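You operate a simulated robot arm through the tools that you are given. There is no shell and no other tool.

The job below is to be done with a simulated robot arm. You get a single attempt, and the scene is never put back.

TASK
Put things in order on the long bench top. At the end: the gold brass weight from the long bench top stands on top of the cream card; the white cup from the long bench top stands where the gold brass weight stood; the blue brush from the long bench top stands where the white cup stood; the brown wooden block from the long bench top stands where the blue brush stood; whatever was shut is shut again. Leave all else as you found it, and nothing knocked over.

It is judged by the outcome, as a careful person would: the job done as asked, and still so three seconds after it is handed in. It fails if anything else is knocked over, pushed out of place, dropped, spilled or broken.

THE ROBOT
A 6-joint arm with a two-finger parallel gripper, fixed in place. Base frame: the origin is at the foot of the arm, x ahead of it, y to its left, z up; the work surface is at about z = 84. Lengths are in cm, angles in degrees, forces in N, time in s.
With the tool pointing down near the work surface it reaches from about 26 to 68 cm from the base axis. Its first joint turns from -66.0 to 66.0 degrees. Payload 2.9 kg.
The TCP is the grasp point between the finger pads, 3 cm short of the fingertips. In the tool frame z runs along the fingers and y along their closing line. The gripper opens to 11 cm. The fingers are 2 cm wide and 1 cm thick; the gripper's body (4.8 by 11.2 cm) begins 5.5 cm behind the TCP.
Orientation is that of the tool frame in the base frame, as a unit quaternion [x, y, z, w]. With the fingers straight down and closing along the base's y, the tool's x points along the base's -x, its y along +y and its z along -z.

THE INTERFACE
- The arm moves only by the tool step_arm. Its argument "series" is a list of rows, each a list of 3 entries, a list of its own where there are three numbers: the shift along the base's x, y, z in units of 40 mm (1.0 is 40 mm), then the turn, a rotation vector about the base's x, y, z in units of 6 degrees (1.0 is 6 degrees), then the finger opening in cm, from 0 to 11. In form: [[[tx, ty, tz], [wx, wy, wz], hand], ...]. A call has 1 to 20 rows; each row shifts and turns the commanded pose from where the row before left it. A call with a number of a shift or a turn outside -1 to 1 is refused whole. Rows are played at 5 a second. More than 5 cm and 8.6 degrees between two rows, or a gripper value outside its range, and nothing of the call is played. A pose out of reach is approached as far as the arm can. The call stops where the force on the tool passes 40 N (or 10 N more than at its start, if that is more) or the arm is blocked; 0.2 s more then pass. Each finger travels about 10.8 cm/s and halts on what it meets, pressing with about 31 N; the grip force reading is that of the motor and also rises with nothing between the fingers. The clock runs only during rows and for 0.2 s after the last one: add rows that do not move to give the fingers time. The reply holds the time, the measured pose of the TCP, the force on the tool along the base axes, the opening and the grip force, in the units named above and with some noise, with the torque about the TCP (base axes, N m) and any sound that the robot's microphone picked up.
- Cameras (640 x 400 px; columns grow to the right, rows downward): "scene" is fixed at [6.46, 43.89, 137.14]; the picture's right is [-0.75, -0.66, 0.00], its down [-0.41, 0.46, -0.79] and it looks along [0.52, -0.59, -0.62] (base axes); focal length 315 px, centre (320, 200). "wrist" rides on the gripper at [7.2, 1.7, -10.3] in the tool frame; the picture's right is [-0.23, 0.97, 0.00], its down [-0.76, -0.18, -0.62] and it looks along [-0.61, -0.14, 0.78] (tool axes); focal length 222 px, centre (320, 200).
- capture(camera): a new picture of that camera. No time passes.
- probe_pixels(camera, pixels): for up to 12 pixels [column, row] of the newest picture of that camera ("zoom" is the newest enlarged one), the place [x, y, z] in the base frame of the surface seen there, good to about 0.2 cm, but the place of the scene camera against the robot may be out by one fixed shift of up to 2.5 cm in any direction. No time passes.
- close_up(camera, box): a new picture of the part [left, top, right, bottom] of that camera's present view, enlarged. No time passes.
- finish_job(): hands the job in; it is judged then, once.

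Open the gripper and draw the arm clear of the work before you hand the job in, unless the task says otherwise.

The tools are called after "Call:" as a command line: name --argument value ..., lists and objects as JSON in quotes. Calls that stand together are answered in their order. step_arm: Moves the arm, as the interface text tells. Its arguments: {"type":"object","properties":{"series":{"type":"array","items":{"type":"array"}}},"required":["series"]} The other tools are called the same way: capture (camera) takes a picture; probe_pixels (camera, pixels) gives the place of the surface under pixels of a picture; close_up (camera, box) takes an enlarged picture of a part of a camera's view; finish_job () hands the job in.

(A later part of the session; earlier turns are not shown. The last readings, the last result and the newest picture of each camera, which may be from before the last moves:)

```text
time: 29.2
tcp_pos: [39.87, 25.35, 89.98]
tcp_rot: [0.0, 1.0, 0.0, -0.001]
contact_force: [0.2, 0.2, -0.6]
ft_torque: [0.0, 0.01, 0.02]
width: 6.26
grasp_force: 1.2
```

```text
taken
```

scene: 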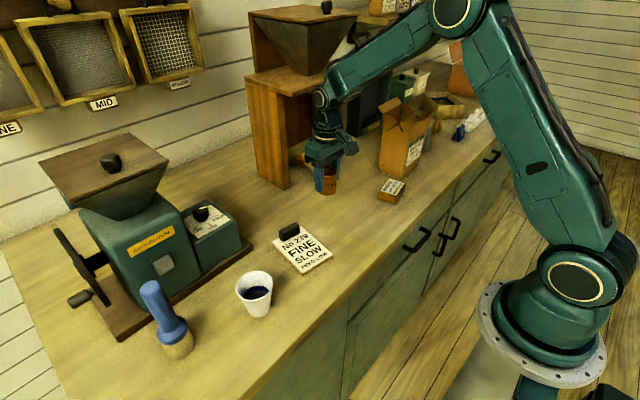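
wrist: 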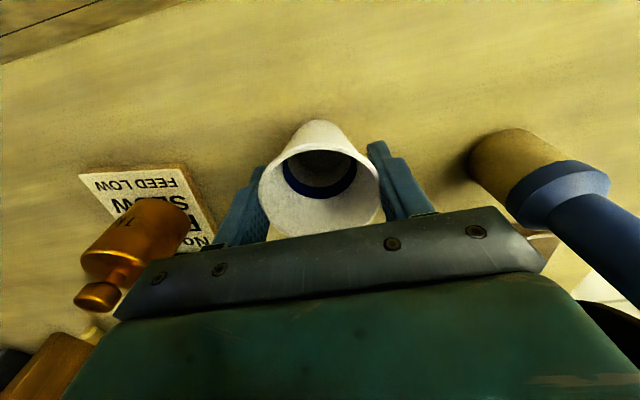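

Light contact at 6.26 cm (1.2 N), so force follows the command. I tighten slightly.

Call:
step_arm --series '[[[0, 0, 0], [0, 0, 0], 6.0], [[0, 0, 0], [0, 0, 0], 5.9], [[0, 0, 0], [0, 0, 0], 5.9]]'

```text
time: 30.0
tcp_pos: [39.86, 25.23, 90.06]
tcp_rot: [-0.001, 1.0, 0.0, 0.0]
contact_force: [0.1, -0.3, 0.3]
ft_torque: [-0.03, -0.02, 0.02]
width: 6.03
grasp_force: 31.1
```

Grip now reads 31 N at 6.03 cm. I check the cup visually before lifting.

Call:
close_up --camera "wrist" --box '[220, 100, 420, 250]'

Call:
close_up --camera "scene" --box '[170, 180, 350, 340]'

```text
2.67 times, centred on (320, 175) of wrist
```

zoom: 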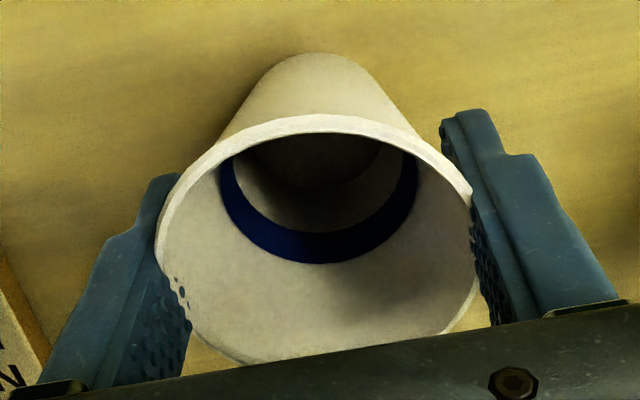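

```text
2.50 times, centred on (260, 260) of scene
```

zoom: 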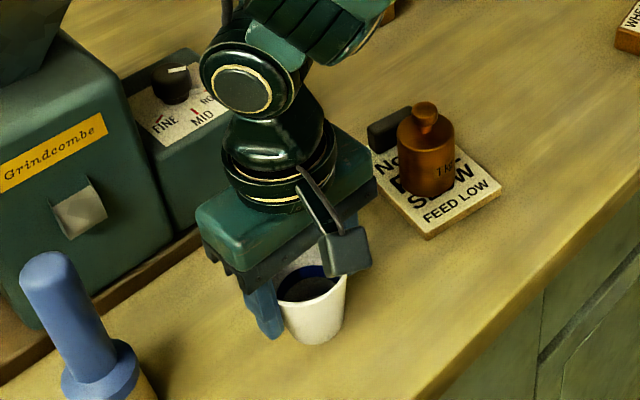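

Cup is intact and evenly held. I lift it slowly, keeping the grip.

Call:
step_arm --series '[[[0, 0, 0.1], [0, 0, 0], 5.7], [[0, 0, 0.15], [0, 0, 0], 5.7], [[0, 0, 0.3], [0, 0, 0], 5.7], [[0, 0, 0.4], [0, 0, 0], 5.7], [[0, 0, 0.5], [0, 0, 0], 5.7], [[0, 0, 0.6], [0, 0, 0], 5.7], [[0, 0, 0.6], [0, 0, 0], 5.7], [[0, 0, 0.6], [0, 0, 0], 5.7], [[0, 0, 0], [0, 0, 0], 5.7], [[0, 0, 0], [0, 0, 0], 5.7]]'

Call:
capture --camera "wrist"

Call:
capture --camera "scene"

```text
time: 32.2
tcp_pos: [39.93, 24.97, 102.83]
tcp_rot: [0.0, 1.0, -0.001, 0.0]
contact_force: [0.6, -0.1, 0.0]
ft_torque: [-0.05, 0.01, 0.04]
width: 6.02
grasp_force: 31.2
```

```text
taken
```

wrist: 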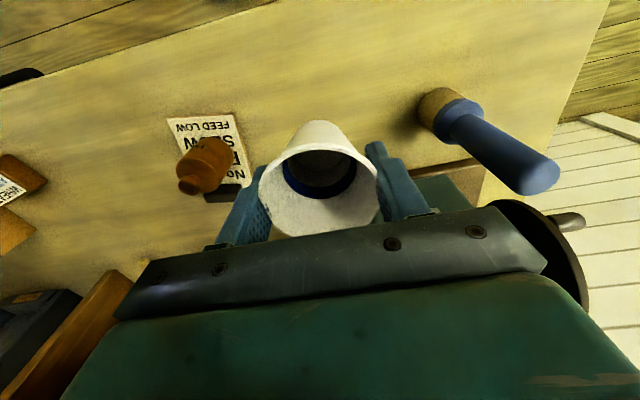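

```text
taken
```

scene: 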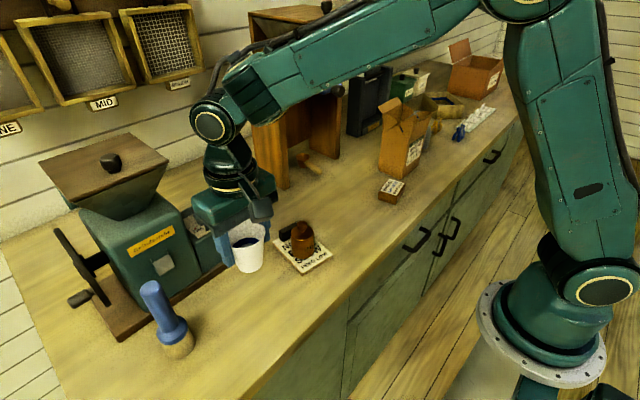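

Cup lifted, bottom at ≈97, weight top at ≈93.7. I carry it along y to (37,-6.8).

Call:
step_arm --series '[[[-0.15, -0.4, 0], [0, 0, 0], 5.7], [[-0.25, -0.7, 0], [0, 0, 0], 5.7], [[-0.25, -0.85, 0], [0, 0, 0], 5.7], [[-0.08, -0.85, 0], [0, 0, 0], 5.7], [[0, -0.85, 0], [0, 0, 0], 5.7], [[0, -0.85, 0], [0, 0, 0], 5.7], [[0, -0.85, 0], [0, 0, 0], 5.7], [[0, -0.85, 0], [0, 0, 0], 5.7], [[0, -0.85, 0], [0, 0, 0], 5.7], [[0, -0.6, 0], [0, 0, 0], 5.7], [[0, -0.3, 0], [0, 0, 0], 5.7], [[0, 0, 0], [0, 0, 0], 5.7], [[0, 0, 0], [0, 0, 0], 5.7]]'

Call:
capture --camera "wrist"

```text
time: 35.0
tcp_pos: [37.01, -6.69, 102.99]
tcp_rot: [-0.001, 1.0, 0.0, 0.0]
contact_force: [-0.1, -0.3, -1.2]
ft_torque: [-0.02, -0.01, -0.03]
width: 6.0
grasp_force: 30.7
```

```text
taken
```

wrist: 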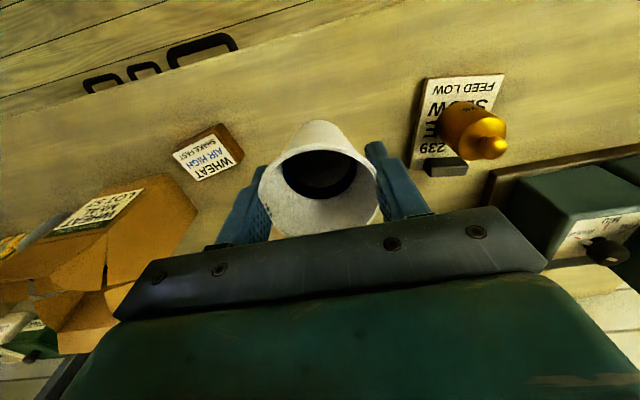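

Cup is steady at (37,-6.7). I lower to z≈93 and move forward to (49.95,-6.8).

Call:
step_arm --series '[[[0, 0, -0.5], [0, 0, 0], 5.7], [[0, 0, -0.8], [0, 0, 0], 5.7], [[0.2, 0, -0.7], [0, 0, 0], 5.7], [[0.6, 0, -0.5], [0, 0, 0], 5.7], [[0.7, 0, 0], [0, 0, 0], 5.7], [[0.7, 0, 0], [0, 0, 0], 5.7], [[0.6, 0, 0], [0, 0, 0], 5.7], [[0.3, -0.025, 0], [0, 0, 0], 5.7], [[0.135, 0, 0], [0, 0, 0], 5.7], [[0, 0, 0], [0, 0, 0], 5.7], [[0, 0, 0], [0, 0, 0], 5.7]]'

Call:
capture --camera "wrist"

Call:
close_up --camera "scene" --box '[240, 60, 420, 240]'

```text
time: 37.4
tcp_pos: [49.89, -6.67, 92.7]
tcp_rot: [0.0, 1.0, 0.0, 0.0]
contact_force: [-0.5, -0.2, 0.1]
ft_torque: [-0.02, 0.0, 0.01]
width: 5.98
grasp_force: 31.0
```

```text
taken
```

wrist: 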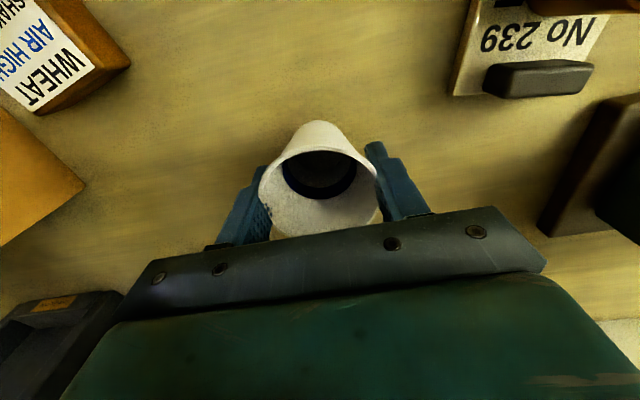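

```text
2.22 times, centred on (330, 150) of scene
```

zoom: 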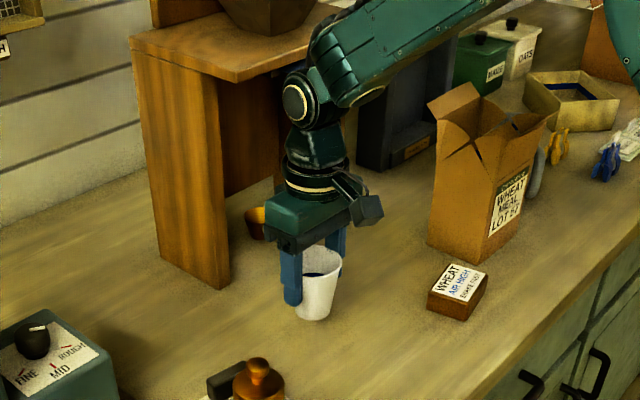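

The cup hangs upright above the weight's former spot. I lower 2.4 cm, then creep until contact shows.

Call:
step_arm --series '[[[0, 0, -0.25], [0, 0, 0], 5.7], [[0, 0, -0.2], [0, 0, 0], 5.7], [[0, 0, -0.12], [0, 0, 0], 5.7], [[0, 0, -0.04], [0, 0, 0], 5.7], [[0, 0, 0], [0, 0, 0], 5.7], [[0, 0, 0], [0, 0, 0], 5.7]]'

Call:
step_arm --series '[[[0, 0, -0.02], [0, 0, 0], 5.7], [[0, 0, -0.02], [0, 0, 0], 5.7], [[0, 0, 0], [0, 0, 0], 5.7]]'

```text
time: 38.8
tcp_pos: [49.94, -6.6, 90.35]
tcp_rot: [0.0, 1.0, 0.0, 0.0]
contact_force: [0.4, 0.1, -1.1]
ft_torque: [0.04, 0.0, 0.0]
width: 5.84
grasp_force: 30.8
```

```text
time: 39.6
tcp_pos: [50.0, -6.69, 90.13]
tcp_rot: [0.0, 1.0, 0.0, -0.001]
contact_force: [-0.4, -1.2, 0.1]
ft_torque: [-0.02, 0.02, -0.01]
width: 5.88
grasp_force: 30.8
```

No contact reaction yet at z=90.13. I continue in small steps, watching force.

Call:
step_arm --series '[[[0, 0, -0.02], [0, 0, 0], 5.7], [[0, 0, -0.02], [0, 0, 0], 5.7], [[0, 0, 0], [0, 0, 0], 5.7]]'

Call:
capture --camera "wrist"

Call:
close_up --camera "scene" --box '[280, 130, 370, 220]'

```text
time: 40.4
tcp_pos: [50.07, -6.68, 90.03]
tcp_rot: [-0.001, 1.0, 0.0, 0.0]
contact_force: [0.5, 0.3, -0.6]
ft_torque: [0.02, -0.05, 0.0]
width: 5.85
grasp_force: 30.9
```

```text
taken
```

wrist: 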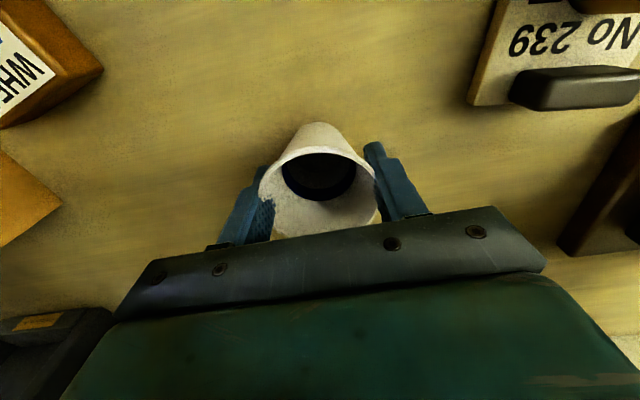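

```text
4.44 times, centred on (325, 175) of scene
```

zoom: 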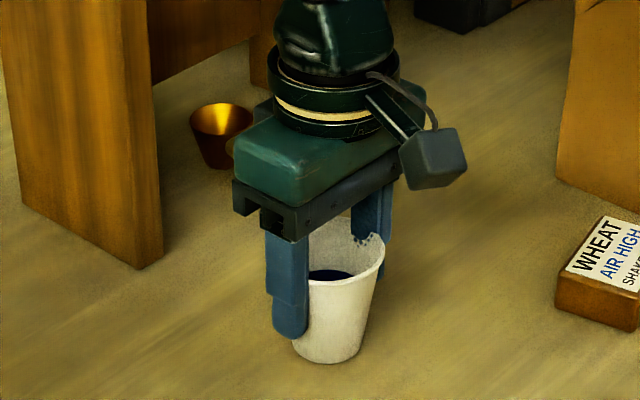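

I probe the cup's rim, outer wall near the base, and the bench beside it to judge the remaining gap.

Call:
probe_pixels --camera "wrist" --pixels '[[319, 125], [319, 130], [319, 140], [319, 147], [319, 151], [305, 128], [335, 128], [319, 115], [300, 125], [340, 122], [319, 170], [319, 225]]'

Call:
close_up --camera "wrist" --box '[240, 100, 400, 240]'

```text
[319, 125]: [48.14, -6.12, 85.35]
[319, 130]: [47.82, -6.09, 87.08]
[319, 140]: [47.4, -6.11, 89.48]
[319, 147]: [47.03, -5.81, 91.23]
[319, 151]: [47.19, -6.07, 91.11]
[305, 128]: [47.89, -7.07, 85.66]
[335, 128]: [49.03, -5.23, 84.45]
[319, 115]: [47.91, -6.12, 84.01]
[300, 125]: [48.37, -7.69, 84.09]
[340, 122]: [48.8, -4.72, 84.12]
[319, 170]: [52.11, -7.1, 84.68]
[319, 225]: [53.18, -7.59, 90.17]
```

```text
2.86 times, centred on (320, 170) of wrist
```

zoom: 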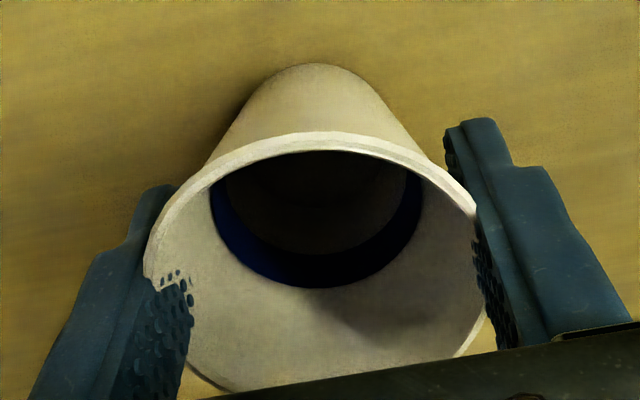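

The rim is at z≈91.2 with no tilt, so the cup is nearly on the bench. I creep a little further.

Call:
step_arm --series '[[[0, 0, -0.02], [0, 0, 0], 5.7], [[0, 0, 0], [0, 0, 0], 5.7], [[0, 0, 0], [0, 0, 0], 5.7]]'

Call:
step_arm --series '[[[0, 0, -0.02], [0, 0, 0], 5.7], [[0, 0, 0], [0, 0, 0], 5.7], [[0, 0, 0], [0, 0, 0], 5.7]]'

```text
time: 41.2
tcp_pos: [50.0, -6.7, 89.88]
tcp_rot: [-0.001, 1.0, -0.001, 0.0]
contact_force: [-0.6, -0.6, 0.3]
ft_torque: [0.0, -0.01, -0.04]
width: 5.89
grasp_force: 10.9
```

```text
time: 42.0
tcp_pos: [49.98, -6.78, 90.01]
tcp_rot: [0.0, 1.0, -0.001, 0.0]
contact_force: [-0.2, -0.1, 0.9]
ft_torque: [0.0, -0.02, 0.0]
width: 5.85
grasp_force: 1.9
```

The grip force fell and the tool feels about +0.9 N: the cup rests on the bench. I open slowly.

Call:
step_arm --series '[[[0, 0, 0], [0, 0, 0], 5.9], [[0, 0, 0], [0, 0, 0], 6.1], [[0, 0, 0], [0, 0, 0], 6.4], [[0, 0, 0], [0, 0, 0], 6.8], [[0, 0, 0], [0, 0, 0], 7.5], [[0, 0, 0], [0, 0, 0], 8.5], [[0, 0, 0], [0, 0, 0], 10], [[0, 0, 0], [0, 0, 0], 11], [[0, 0, 0], [0, 0, 0], 11]]'

Call:
capture --camera "wrist"

```text
time: 44.0
tcp_pos: [50.1, -6.74, 90.03]
tcp_rot: [0.0, 1.0, 0.001, 0.0]
contact_force: [-0.1, 0.2, 0.1]
ft_torque: [-0.02, 0.01, -0.04]
width: 11.01
grasp_force: 0.0
```

```text
taken
```

wrist: 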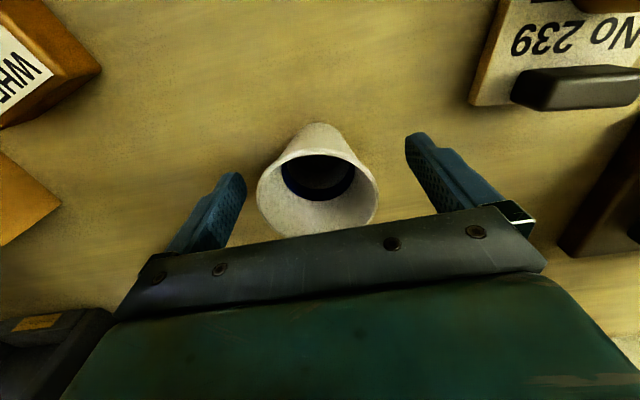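

The cup stands upright at the weight's former spot. I rise to z≈98 straight up, then draw back to x≈38.

Call:
step_arm --series '[[[0, 0, 0.2], [0, 0, 0], 11], [[0, 0, 0.4], [0, 0, 0], 11], [[0, 0, 0.7], [0, 0, 0], 11], [[0, 0, 0.7], [0, 0, 0], 11], [[-0.5, 0, 0.2], [0, 0, 0], 11], [[-0.8, 0, 0.3], [0, 0, 0], 11], [[-0.8, 0, 0.3], [0, 0, 0], 11], [[-0.8, 0, 0.3], [0, 0, 0], 11], [[0, 0, 0], [0, 0, 0], 11], [[0, 0, 0], [0, 0, 0], 11]]'

Call:
capture --camera "wrist"

Call:
capture --camera "scene"

```text
time: 46.2
tcp_pos: [38.17, -6.56, 102.43]
tcp_rot: [0.0, 1.0, 0.0, 0.0]
contact_force: [0.2, 0.0, -1.0]
ft_torque: [-0.03, 0.01, 0.04]
width: 11.0
grasp_force: 0.0
```

```text
taken
```

wrist: 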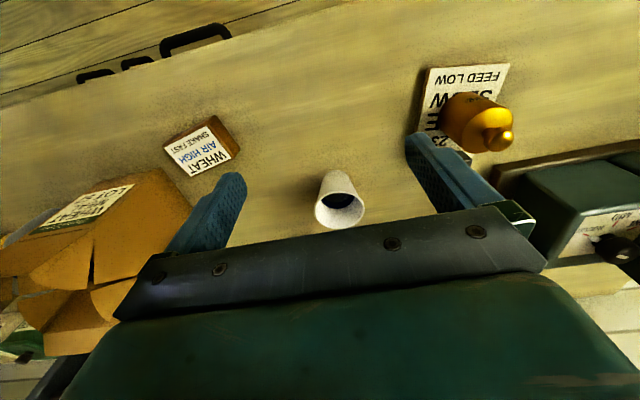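

```text
taken
```

scene: 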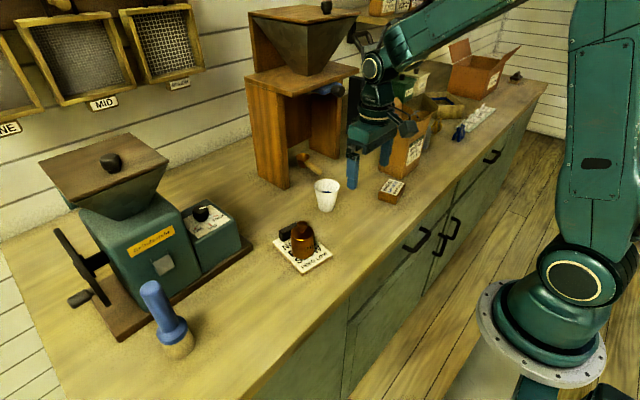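

Cup stands at scene (326,195), weight on card at (302,240). Now the brush: I travel up and across to above (43.9,39.1) with fingertips over its 101.2 cm top.

Call:
step_arm --series '[[[0, 0.5, 0.3], [0, 0, 0], 11], [[0, 0.92, 0.3], [0, 0, 0], 11], [[0, 0.92, 0.3], [0, 0, 0], 11], [[0, 0.92, 0.3], [0, 0, 0], 11], [[0, 0.92, 0.2], [0, 0, 0], 11], [[0, 0.92, 0], [0, 0, 0], 11], [[0, 0.92, 0], [0, 0, 0], 11], [[0, 0.92, 0], [0, 0, 0], 11], [[0, 0.92, 0], [0, 0, 0], 11], [[0, 0.92, 0], [0, 0, 0], 11], [[0, 0.92, 0], [0, 0, 0], 11], [[0, 0.92, 0], [0, 0, 0], 11], [[0, 0.8, 0], [0, 0, 0], 11], [[0, 0, 0], [0, 0, 0], 11], [[0, 0, 0], [0, 0, 0], 11]]'

Call:
capture --camera "wrist"

Call:
capture --camera "scene"

```text
time: 49.4
tcp_pos: [38.2, 38.9, 107.83]
tcp_rot: [0.001, 1.0, 0.0, 0.001]
contact_force: [0.5, 0.2, 1.2]
ft_torque: [-0.01, 0.01, -0.01]
width: 10.99
grasp_force: 0.0
```

```text
taken
```

wrist: 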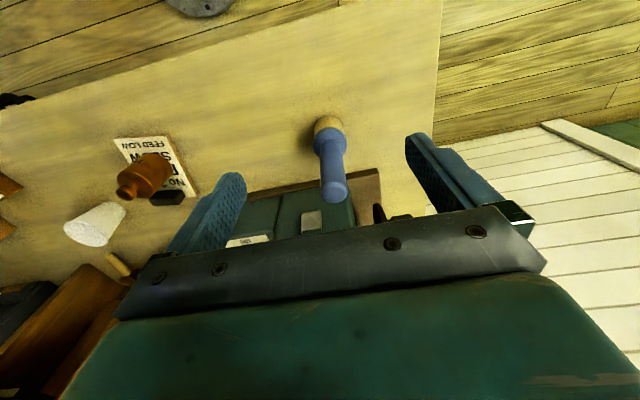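

```text
taken
```

scene: 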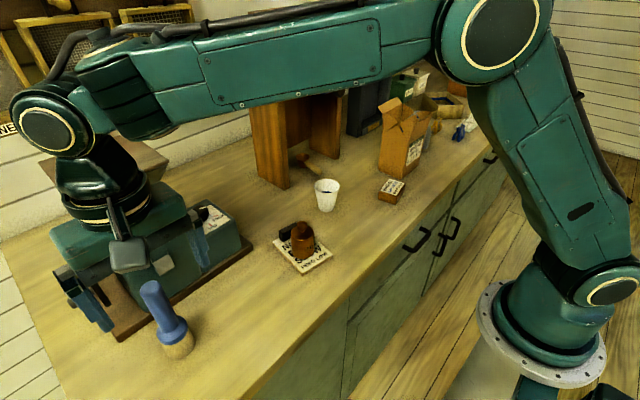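

The brush is seen at wrist (330,160). I probe handle and base for axis and lean.

Call:
close_up --camera "wrist" --box '[280, 105, 380, 210]'

Call:
probe_pixels --camera "wrist" --pixels '[[334, 190], [325, 190], [343, 190], [334, 197], [331, 165], [324, 165], [339, 165], [330, 147], [316, 147], [345, 147], [326, 121], [338, 124]]'

```text
3.81 times, centred on (330, 158) of wrist
```

zoom: 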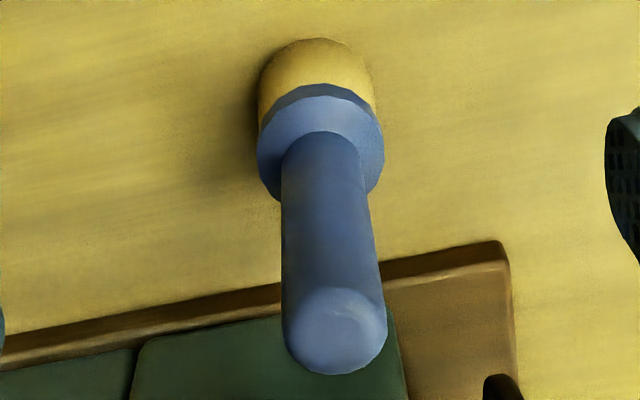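

```text
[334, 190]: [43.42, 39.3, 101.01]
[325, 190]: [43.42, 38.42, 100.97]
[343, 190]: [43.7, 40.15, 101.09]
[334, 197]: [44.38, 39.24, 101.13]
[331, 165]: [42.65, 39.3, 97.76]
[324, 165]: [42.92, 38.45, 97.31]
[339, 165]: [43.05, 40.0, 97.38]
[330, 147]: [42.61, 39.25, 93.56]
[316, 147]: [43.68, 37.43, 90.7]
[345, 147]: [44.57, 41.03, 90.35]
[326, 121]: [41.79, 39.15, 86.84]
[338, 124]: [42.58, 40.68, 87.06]
```

Handle axis is upright at ≈(43.95,39.2), radius ≈1.35. I move over it and narrow the fingers to 7 cm, then stop to verify before descending.

Call:
step_arm --series '[[[0.5, 0.03, 0], [0, 0, 0], 10], [[0.5, 0.03, 0], [0, 0, 0], 9], [[0.44, 0.015, 0], [0, 0, 0], 8], [[0, 0, 0], [0, 0, 0], 7], [[0, 0, 0], [0, 0, 0], 7]]'

Call:
capture --camera "wrist"

Call:
capture --camera "scene"

```text
time: 50.6
tcp_pos: [44.0, 39.32, 107.85]
tcp_rot: [0.0, 1.0, 0.0, 0.0]
contact_force: [-0.3, -0.3, 0.3]
ft_torque: [0.02, 0.02, 0.02]
width: 7.0
grasp_force: 0.0
```

```text
taken
```

wrist: 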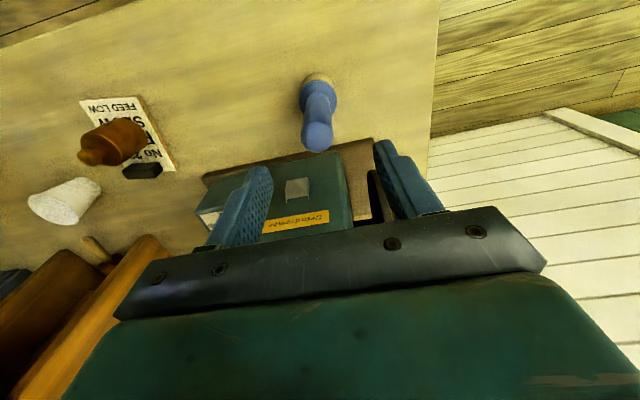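

```text
taken
```

scene: 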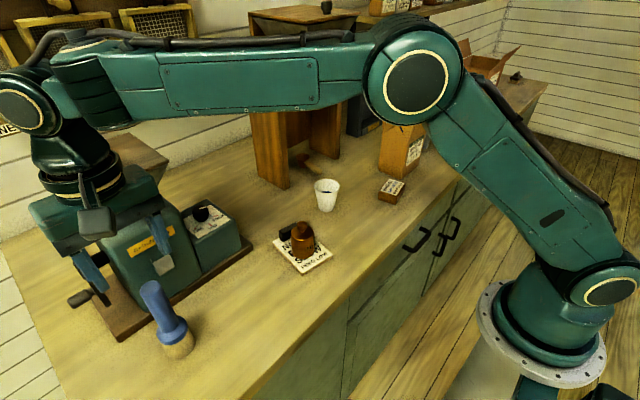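

The handle top appears at (317,138), expected TCP axis column 320. I probe it to confirm y before descending.

Call:
probe_pixels --camera "wrist" --pixels '[[317, 138], [304, 138], [330, 138], [317, 125], [317, 148], [305, 110], [331, 110], [318, 110], [310, 78], [328, 78]]'

```text
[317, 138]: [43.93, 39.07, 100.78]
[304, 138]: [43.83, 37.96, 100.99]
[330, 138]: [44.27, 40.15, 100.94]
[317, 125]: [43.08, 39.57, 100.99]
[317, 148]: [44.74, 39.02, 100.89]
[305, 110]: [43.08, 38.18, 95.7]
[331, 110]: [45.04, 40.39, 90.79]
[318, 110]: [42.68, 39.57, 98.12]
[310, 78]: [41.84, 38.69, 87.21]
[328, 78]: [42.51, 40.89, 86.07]
```

Handle centre ≈(44.0,39.15). I nudge slightly and descend to TCP z≈97 (palm stays ~1.3 cm above the handle top).

Call:
step_arm --series '[[[0, -0.035, -0.5], [0, 0, 0], 7], [[0, 0, -0.5], [0, 0, 0], 7], [[0, 0, -0.5], [0, 0, 0], 7], [[0, 0, -0.5], [0, 0, 0], 7], [[0, 0, -0.45], [0, 0, 0], 7], [[0, 0, -0.25], [0, 0, 0], 7], [[0, 0, 0], [0, 0, 0], 7], [[0, 0, 0], [0, 0, 0], 7]]'

Call:
capture --camera "wrist"

Call:
capture --camera "scene"

```text
time: 52.4
tcp_pos: [44.21, 39.17, 96.98]
tcp_rot: [0.0, 1.0, 0.001, 0.0]
contact_force: [-0.4, -0.2, -0.4]
ft_torque: [-0.03, -0.01, 0.03]
width: 6.99
grasp_force: 0.1
```

```text
taken
```

wrist: 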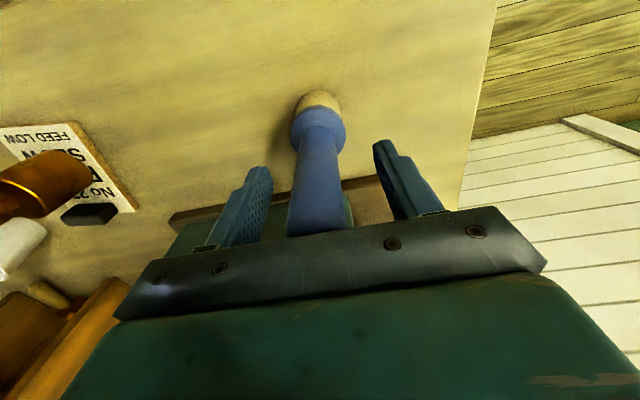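

```text
taken
```

scene: 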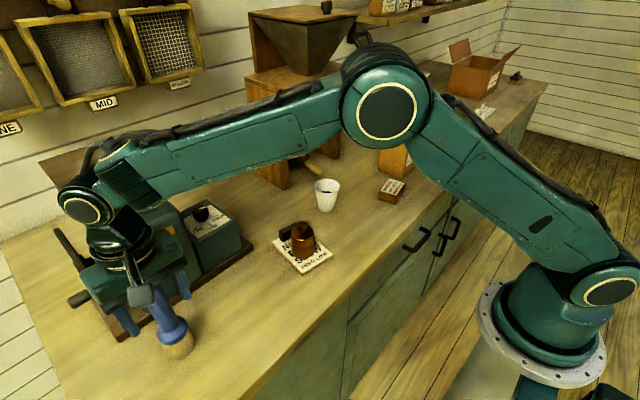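

Fingers straddle the handle evenly. I close gently onto it.

Call:
step_arm --series '[[[0, 0, 0], [0, 0, 0], 5], [[0, 0, 0], [0, 0, 0], 4], [[0, 0, 0], [0, 0, 0], 3.4], [[0, 0, 0], [0, 0, 0], 3.0], [[0, 0, 0], [0, 0, 0], 2.7], [[0, 0, 0], [0, 0, 0], 2.4], [[0, 0, 0], [0, 0, 0], 2.0], [[0, 0, 0], [0, 0, 0], 2.0], [[0, 0, 0], [0, 0, 0], 2.0]]'

Call:
capture --camera "wrist"

```text
time: 54.4
tcp_pos: [44.09, 39.06, 97.09]
tcp_rot: [0.0, 1.0, 0.0, 0.0]
contact_force: [0.1, -0.1, -0.8]
ft_torque: [-0.08, -0.03, 0.01]
width: 2.69
grasp_force: 30.6
```

```text
taken
```

wrist: 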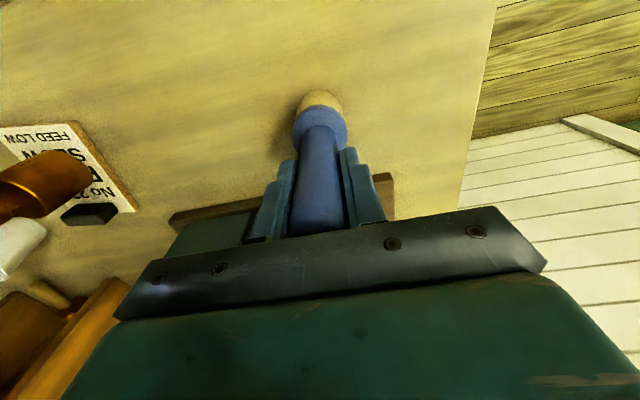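

Gripped at 2.69 cm. I lift about 4 cm slowly.

Call:
step_arm --series '[[[0, 0, 0.1], [0, 0, 0], 2], [[0, 0, 0.2], [0, 0, 0], 2], [[0, 0, 0.3], [0, 0, 0], 2], [[0, 0, 0.3], [0, 0, 0], 2], [[0, 0, 0.1], [0, 0, 0], 2], [[0, 0, 0], [0, 0, 0], 2], [[0, 0, 0], [0, 0, 0], 2]]'

Call:
capture --camera "wrist"

Call:
capture --camera "scene"

```text
time: 56.0
tcp_pos: [43.99, 39.02, 101.26]
tcp_rot: [0.0, 1.0, 0.0, 0.0]
contact_force: [-0.1, -0.4, -0.6]
ft_torque: [-0.03, 0.02, 0.03]
width: 2.69
grasp_force: 30.7
```

```text
taken
```

wrist: 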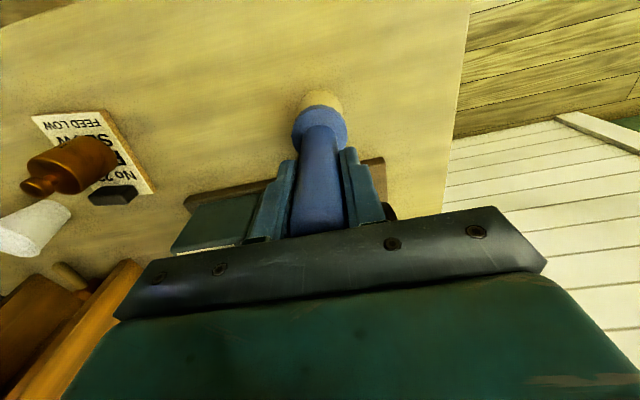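

```text
taken
```

scene: 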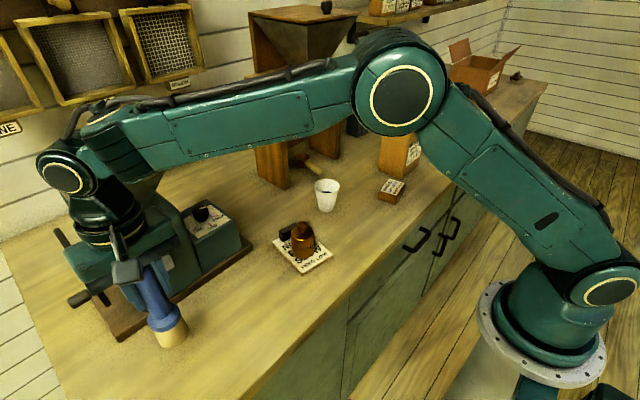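

The brush is lifted with the grip steady. I carry it to the cup's former spot (39.85,25.2).

Call:
step_arm --series '[[[-0.15, -0.4, 0], [0, 0, 0], 2], [[-0.2, -0.65, 0], [0, 0, 0], 2], [[-0.2, -0.7, 0], [0, 0, 0], 2], [[-0.2, -0.7, 0], [0, 0, 0], 2], [[-0.15, -0.6, 0], [0, 0, 0], 2], [[-0.14, -0.405, 0], [0, 0, 0], 2], [[0, 0, 0], [0, 0, 0], 2], [[0, 0, 0], [0, 0, 0], 2]]'

Call:
capture --camera "wrist"

```text
time: 57.8
tcp_pos: [39.96, 25.35, 101.12]
tcp_rot: [0.0, 1.0, 0.0, 0.001]
contact_force: [-0.4, -0.6, -1.4]
ft_torque: [0.02, -0.01, -0.01]
width: 2.7
grasp_force: 31.7
```

```text
taken
```

wrist: 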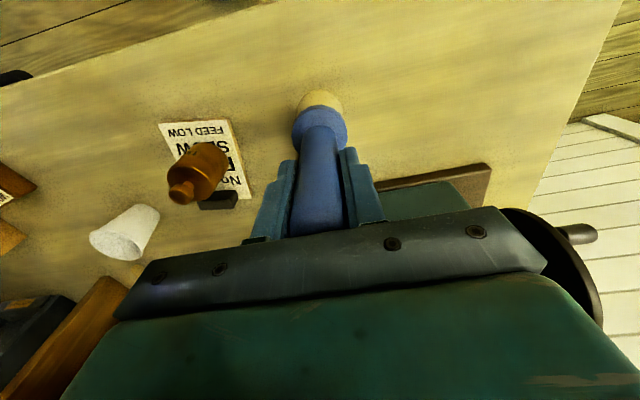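

Over the spot. I lower to just above contact (TCP ≈97.05 when the brush stands), then creep.

Call:
step_arm --series '[[[0, -0.03, -0.3], [0, 0, 0], 2], [[0, 0, -0.3], [0, 0, 0], 2], [[0, 0, -0.2], [0, 0, 0], 2], [[0, 0, -0.1], [0, 0, 0], 2], [[0, 0, -0.05], [0, 0, 0], 2], [[0, 0, 0], [0, 0, 0], 2], [[0, 0, 0], [0, 0, 0], 2]]'

Call:
step_arm --series '[[[0, 0, -0.02], [0, 0, 0], 2], [[0, 0, -0.02], [0, 0, 0], 2], [[0, 0, 0], [0, 0, 0], 2]]'

```text
time: 59.4
tcp_pos: [39.96, 25.22, 97.43]
tcp_rot: [0.0, 1.0, 0.0, 0.0]
contact_force: [0.5, 0.7, -0.9]
ft_torque: [0.0, 0.02, 0.02]
width: 2.69
grasp_force: 30.9
```

```text
time: 60.2
tcp_pos: [39.88, 25.2, 97.34]
tcp_rot: [0.0, 1.0, 0.0, 0.0]
contact_force: [-0.1, 0.7, -0.9]
ft_torque: [0.03, 0.03, -0.03]
width: 2.64
grasp_force: 31.0
```

No contact yet at ≈97.3. I creep on in 0.08 cm steps.

Call:
step_arm --series '[[[0, 0, -0.02], [0, 0, 0], 2], [[0, 0, -0.02], [0, 0, 0], 2], [[0, 0, 0], [0, 0, 0], 2]]'

Call:
step_arm --series '[[[0, 0, -0.02], [0, 0, 0], 2], [[0, 0, 0], [0, 0, 0], 2], [[0, 0, 0], [0, 0, 0], 2]]'

```text
time: 61.0
tcp_pos: [39.87, 25.15, 97.13]
tcp_rot: [0.0, 1.0, 0.0, 0.0]
contact_force: [-2.1, -1.8, 4.8]
ft_torque: [-0.1, 0.24, 0.0]
width: 2.68
grasp_force: 30.6
```

```text
time: 61.8
tcp_pos: [39.99, 25.13, 97.02]
tcp_rot: [0.0, 1.0, 0.002, 0.001]
contact_force: [-4.1, -1.7, 22.1]
ft_torque: [-0.24, 0.53, -0.07]
width: 2.71
grasp_force: 31.1
```

Now pressing at 22 N; I back off one small step so it rests lightly, then open slowly.

Call:
step_arm --series '[[[0, 0, 0.018], [0, 0, 0], 2], [[0, 0, 0], [0, 0, 0], 2]]'

Call:
step_arm --series '[[[0, 0, 0], [0, 0, 0], 2.5], [[0, 0, 0], [0, 0, 0], 2.7], [[0, 0, 0], [0, 0, 0], 3.0], [[0, 0, 0], [0, 0, 0], 3.6], [[0, 0, 0], [0, 0, 0], 4.5], [[0, 0, 0], [0, 0, 0], 6], [[0, 0, 0], [0, 0, 0], 7], [[0, 0, 0], [0, 0, 0], 7]]'

Call:
capture --camera "wrist"

```text
time: 62.4
tcp_pos: [39.99, 25.17, 97.11]
tcp_rot: [0.0, 1.0, 0.001, 0.0]
contact_force: [-1.5, -0.1, 16.7]
ft_torque: [-0.04, 0.04, 0.0]
width: 2.69
grasp_force: 31.3
```

```text
time: 64.2
tcp_pos: [40.03, 25.12, 97.19]
tcp_rot: [0.0, 1.0, -0.001, -0.001]
contact_force: [-1.2, 0.0, -0.2]
ft_torque: [0.0, 0.01, 0.02]
width: 7.0
grasp_force: 0.0
```

```text
taken
```

wrist: 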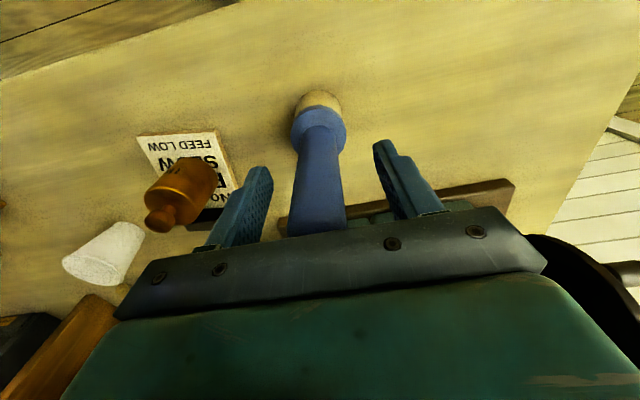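

The brush stands free and upright. I rise straight up until the fingertips clear its top.

Call:
step_arm --series '[[[0, 0, 0.2], [0, 0, 0], 7], [[0, 0, 0.4], [0, 0, 0], 7], [[0, 0, 0.7], [0, 0, 0], 7], [[0, 0, 0.7], [0, 0, 0], 7], [[0, 0, 0.6], [0, 0, 0], 7], [[0, 0, 0], [0, 0, 0], 7], [[0, 0, 0], [0, 0, 0], 7]]'

Call:
capture --camera "wrist"

Call:
capture --camera "scene"

```text
time: 65.8
tcp_pos: [39.94, 25.16, 107.56]
tcp_rot: [0.0, 1.0, 0.0, 0.0]
contact_force: [-0.5, 0.0, 0.4]
ft_torque: [0.0, 0.0, -0.02]
width: 7.0
grasp_force: 0.1
```

```text
taken
```

wrist: 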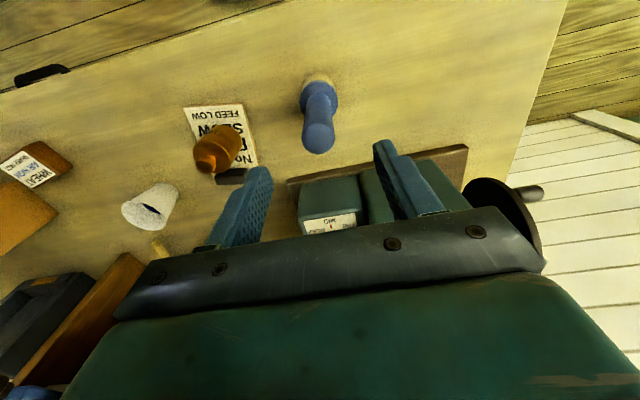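

```text
taken
```

scene: 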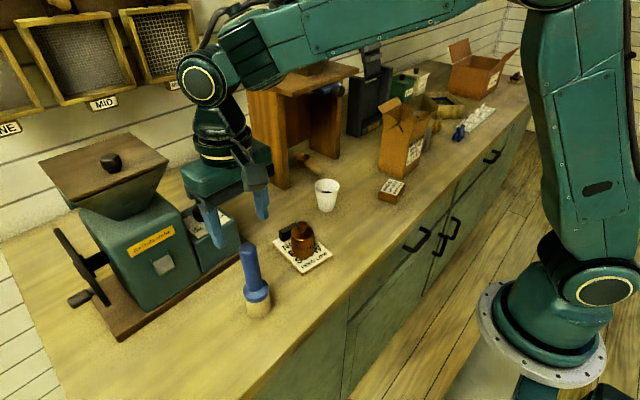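

The brush stands at the cup's former place. Now I travel to about (34,-20,105) to view the wooden block.

Call:
step_arm --series '[[[-0.1, -0.5, 0], [0, 0, 0], 7], [[-0.12, -0.9, 0], [0, 0, 0], 7], [[-0.12, -0.9, 0], [0, 0, 0], 7], [[-0.12, -0.9, 0], [0, 0, 0], 8], [[-0.12, -0.9, 0], [0, 0, 0], 9], [[-0.12, -0.9, -0.1], [0, 0, 0], 10], [[-0.12, -0.9, -0.1], [0, 0, 0], 11], [[-0.12, -0.9, -0.1], [0, 0, 0], 11], [[-0.12, -0.9, -0.1], [0, 0, 0], 11], [[-0.12, -0.9, -0.1], [0, 0, 0], 11], [[-0.12, -0.9, -0.1], [0, 0, 0], 11], [[-0.12, -0.9, 0], [0, 0, 0], 11], [[-0.06, -0.9, 0], [0, 0, 0], 11], [[0, 0, 0], [0, 0, 0], 11], [[0, 0, 0], [0, 0, 0], 11]]'

Call:
capture --camera "wrist"

Call:
capture --camera "scene"

```text
time: 69.0
tcp_pos: [34.05, -19.93, 104.99]
tcp_rot: [0.0, 1.0, 0.0, 0.0]
contact_force: [0.7, 0.8, 0.0]
ft_torque: [-0.03, 0.02, -0.03]
width: 10.99
grasp_force: 0.0
```

```text
taken
```

wrist: 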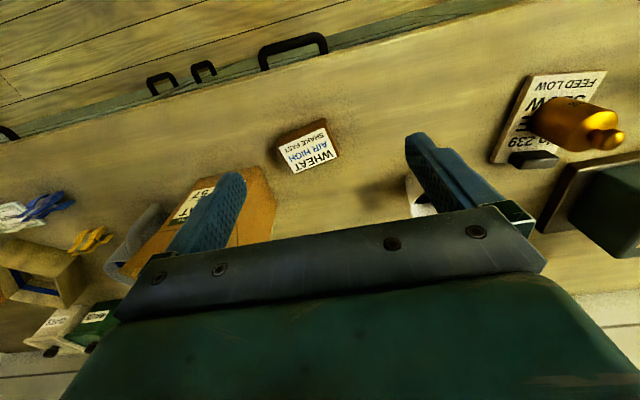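

```text
taken
```

scene: 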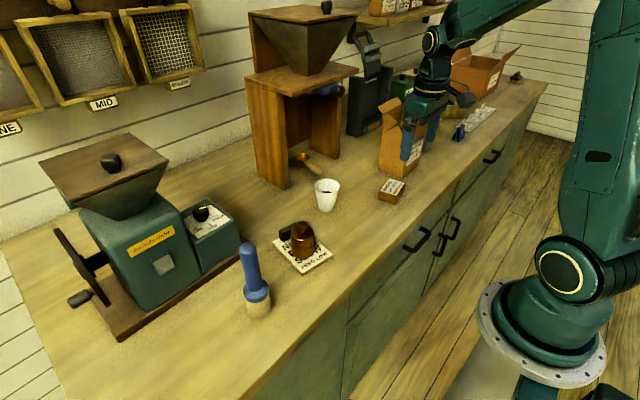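

The block is at wrist (308,146). I enlarge and probe its corners and the nearby cardboard box.

Call:
close_up --camera "wrist" --box '[260, 105, 360, 185]'

Call:
probe_pixels --camera "wrist" --pixels '[[326, 120], [279, 141], [293, 173], [339, 155], [326, 130], [340, 150], [285, 150], [310, 164], [300, 132], [308, 147], [262, 180], [270, 200]]'

```text
5.00 times, centred on (310, 145) of wrist
```

zoom: 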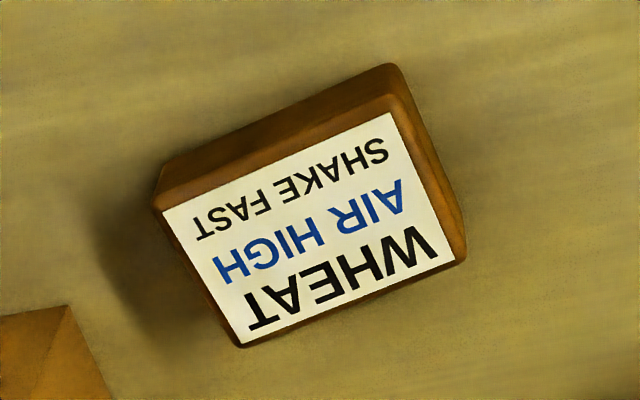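

```text
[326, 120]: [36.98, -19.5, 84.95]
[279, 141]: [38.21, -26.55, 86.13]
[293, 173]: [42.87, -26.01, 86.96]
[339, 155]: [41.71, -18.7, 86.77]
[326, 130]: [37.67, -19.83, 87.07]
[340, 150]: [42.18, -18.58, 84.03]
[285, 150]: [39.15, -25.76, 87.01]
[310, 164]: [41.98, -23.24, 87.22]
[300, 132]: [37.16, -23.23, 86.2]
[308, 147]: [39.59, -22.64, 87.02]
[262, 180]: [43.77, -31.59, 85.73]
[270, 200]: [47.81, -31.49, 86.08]
```

I probe the block's top-face corners in the enlarged picture to get its exact centre and angle.

Call:
probe_pixels --camera "zoom" --pixels '[[166, 212], [386, 112], [456, 254], [242, 338], [310, 225], [275, 155], [425, 180], [350, 300], [200, 275], [392, 72], [160, 175], [462, 225]]'

```text
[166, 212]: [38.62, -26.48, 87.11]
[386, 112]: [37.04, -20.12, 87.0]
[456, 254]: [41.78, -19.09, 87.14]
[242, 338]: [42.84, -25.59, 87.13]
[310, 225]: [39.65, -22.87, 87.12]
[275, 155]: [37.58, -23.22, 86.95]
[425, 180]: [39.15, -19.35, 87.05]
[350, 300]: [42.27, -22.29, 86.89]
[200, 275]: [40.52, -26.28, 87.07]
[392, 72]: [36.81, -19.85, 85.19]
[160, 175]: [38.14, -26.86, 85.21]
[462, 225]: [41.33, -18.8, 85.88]
```

Block centre ≈(40.07,-22.82), about 6.6×4.8 cm, long axis turned ≈12° from y. I check where the cardboard box and its flaps reach before choosing the grip along the long axis.

Call:
close_up --camera "scene" --box '[350, 70, 480, 220]'

Call:
probe_pixels --camera "scene" --pixels '[[381, 103], [388, 98], [383, 115], [382, 130], [380, 170], [402, 178], [402, 99], [395, 105], [398, 118], [426, 110], [430, 112], [404, 165]]'

Call:
probe_pixels --camera "wrist" --pixels '[[255, 185], [250, 170], [270, 215], [265, 225], [258, 235], [262, 172], [205, 185], [185, 195], [165, 225], [240, 240], [190, 210], [150, 245]]'

```text
2.67 times, centred on (415, 145) of scene
```

zoom: 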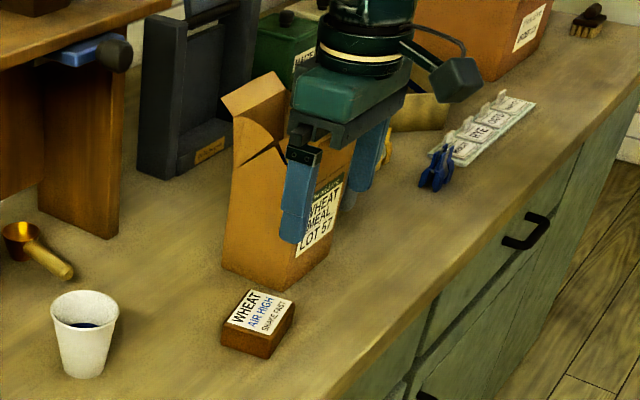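

```text
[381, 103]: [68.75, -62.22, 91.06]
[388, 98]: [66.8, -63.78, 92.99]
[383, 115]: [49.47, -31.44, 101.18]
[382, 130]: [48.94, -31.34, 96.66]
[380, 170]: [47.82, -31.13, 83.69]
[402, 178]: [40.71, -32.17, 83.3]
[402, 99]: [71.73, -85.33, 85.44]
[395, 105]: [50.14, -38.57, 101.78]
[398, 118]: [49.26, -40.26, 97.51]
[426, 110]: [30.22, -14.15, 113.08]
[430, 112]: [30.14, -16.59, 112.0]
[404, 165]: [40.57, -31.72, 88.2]
```

```text
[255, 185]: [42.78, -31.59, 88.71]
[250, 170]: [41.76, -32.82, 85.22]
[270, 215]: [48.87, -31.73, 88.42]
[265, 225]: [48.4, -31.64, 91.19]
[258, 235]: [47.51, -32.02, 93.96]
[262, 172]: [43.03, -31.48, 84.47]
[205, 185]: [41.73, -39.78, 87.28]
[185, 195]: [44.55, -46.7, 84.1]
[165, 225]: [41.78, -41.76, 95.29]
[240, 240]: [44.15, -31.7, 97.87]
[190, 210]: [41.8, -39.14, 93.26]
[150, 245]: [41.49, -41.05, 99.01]
```

The box's face toward the block is vertical at y≈-31.6, so a 12°-turned grip along the long axis with a reduced 8.8 cm opening clears it by about 3 cm. I turn +12° about z, move over (40.07,-22.82) and come down to z≈94.

Call:
step_arm --series '[[[0.3, -0.15, -0.3], [0, 0, 1], 10], [[0.4, -0.2, -0.3], [0, 0, 1], 9.5], [[0.4, -0.2, -0.4], [0, 0, 0], 8.8], [[0.405, -0.1725, -0.4], [0, 0, 0], 8.8], [[0, 0, -0.6], [0, 0, 0], 8.8], [[0, 0, -0.6], [0, 0, 0], 8.8], [[0, 0, 0], [0, 0, 0], 8.8], [[0, 0, 0], [0, 0, 0], 8.8]]'

Call:
capture --camera "wrist"

Call:
capture --camera "scene"

```text
time: 70.8
tcp_pos: [39.93, -22.87, 94.52]
tcp_rot: [-0.105, 0.994, -0.001, 0.0]
contact_force: [-0.3, 0.8, 0.0]
ft_torque: [0.02, -0.01, -0.02]
width: 8.83
grasp_force: 0.1
```

```text
taken
```

wrist: 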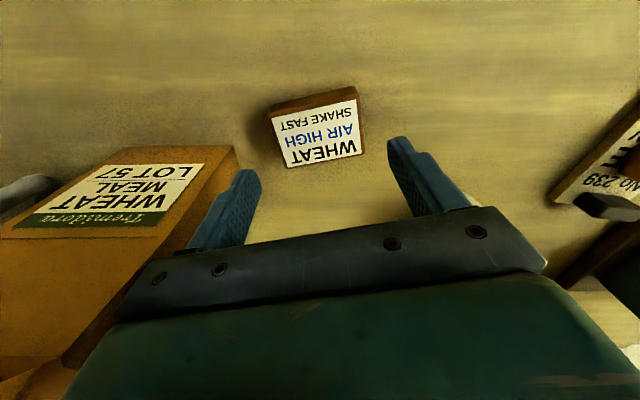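

```text
taken
```

scene: 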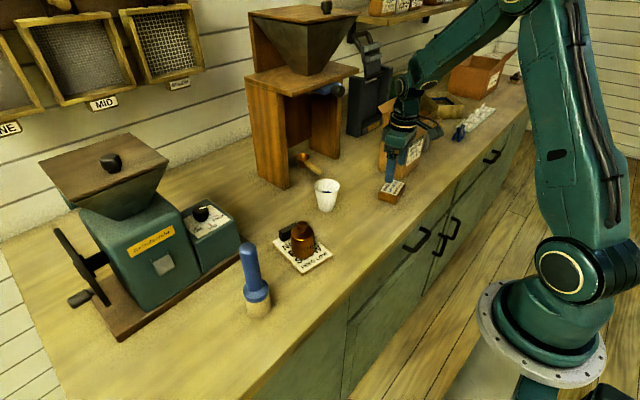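

The block sits between the fingers at wrist (318,128). I probe its top corners to check centring and alignment.

Call:
close_up --camera "wrist" --box '[250, 75, 390, 180]'

Call:
probe_pixels --camera "wrist" --pixels '[[272, 117], [355, 100], [362, 150], [287, 165], [318, 130], [359, 125], [278, 140], [313, 108], [324, 158]]'

```text
3.81 times, centred on (320, 128) of wrist
```

zoom: 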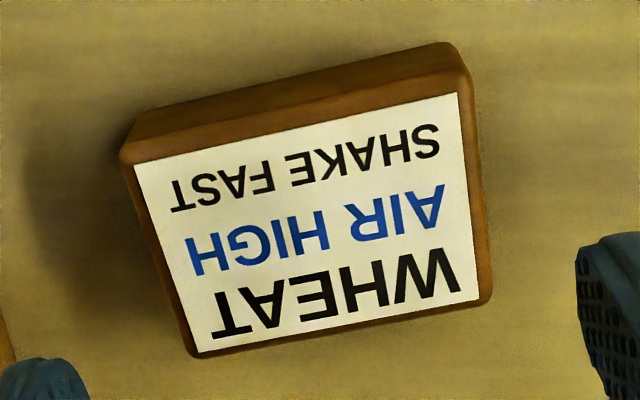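

```text
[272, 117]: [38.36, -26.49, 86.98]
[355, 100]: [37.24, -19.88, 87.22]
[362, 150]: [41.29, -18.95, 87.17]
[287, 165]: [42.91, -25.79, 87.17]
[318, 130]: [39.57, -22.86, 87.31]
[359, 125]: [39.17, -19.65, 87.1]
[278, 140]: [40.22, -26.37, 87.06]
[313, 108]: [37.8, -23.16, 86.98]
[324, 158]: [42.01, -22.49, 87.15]
```

Block centre ≈(39.93,-22.8), aligned with the fingers. I descend to TCP z≈87.6 (tips ≈84.6).

Call:
step_arm --series '[[[0, 0.015, -0.5], [0, 0, 0], 8.8], [[0, 0, -0.5], [0, 0, 0], 8.8], [[0, 0, -0.4], [0, 0, 0], 8.8], [[0, 0, -0.2], [0, 0, 0], 8.8], [[0, 0, -0.1], [0, 0, 0], 8.8], [[0, 0, 0], [0, 0, 0], 8.8], [[0, 0, 0], [0, 0, 0], 8.8]]'

Call:
capture --camera "wrist"

```text
time: 72.4
tcp_pos: [39.98, -22.96, 87.91]
tcp_rot: [-0.105, 0.995, 0.0, 0.0]
contact_force: [0.3, -0.2, -0.5]
ft_torque: [0.0, 0.01, -0.02]
width: 8.79
grasp_force: 0.0
```

```text
taken
```

wrist: 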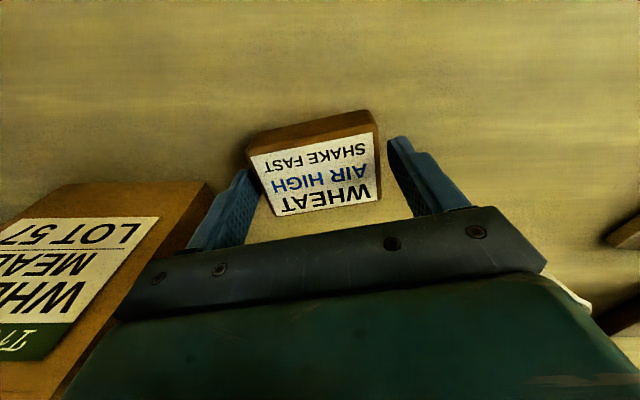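

Fingers are around the block with no contact. I go down 0.2 cm and close gently.

Call:
step_arm --series '[[[0, 0, -0.05], [0, 0, 0], 8.2], [[0, 0, 0], [0, 0, 0], 7.7], [[0, 0, 0], [0, 0, 0], 7.3], [[0, 0, 0], [0, 0, 0], 7.0], [[0, 0, 0], [0, 0, 0], 6.8], [[0, 0, 0], [0, 0, 0], 6.5], [[0, 0, 0], [0, 0, 0], 6.2], [[0, 0, 0], [0, 0, 0], 6.0], [[0, 0, 0], [0, 0, 0], 6.0]]'

Call:
capture --camera "wrist"

```text
time: 74.4
tcp_pos: [40.05, -22.95, 87.77]
tcp_rot: [-0.105, 0.994, -0.001, 0.001]
contact_force: [1.3, -0.5, 0.8]
ft_torque: [-0.03, -0.01, -0.02]
width: 7.54
grasp_force: 30.5
```

```text
taken
```

wrist: 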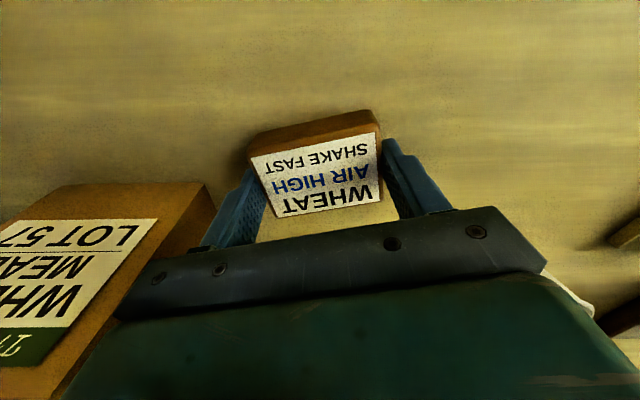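

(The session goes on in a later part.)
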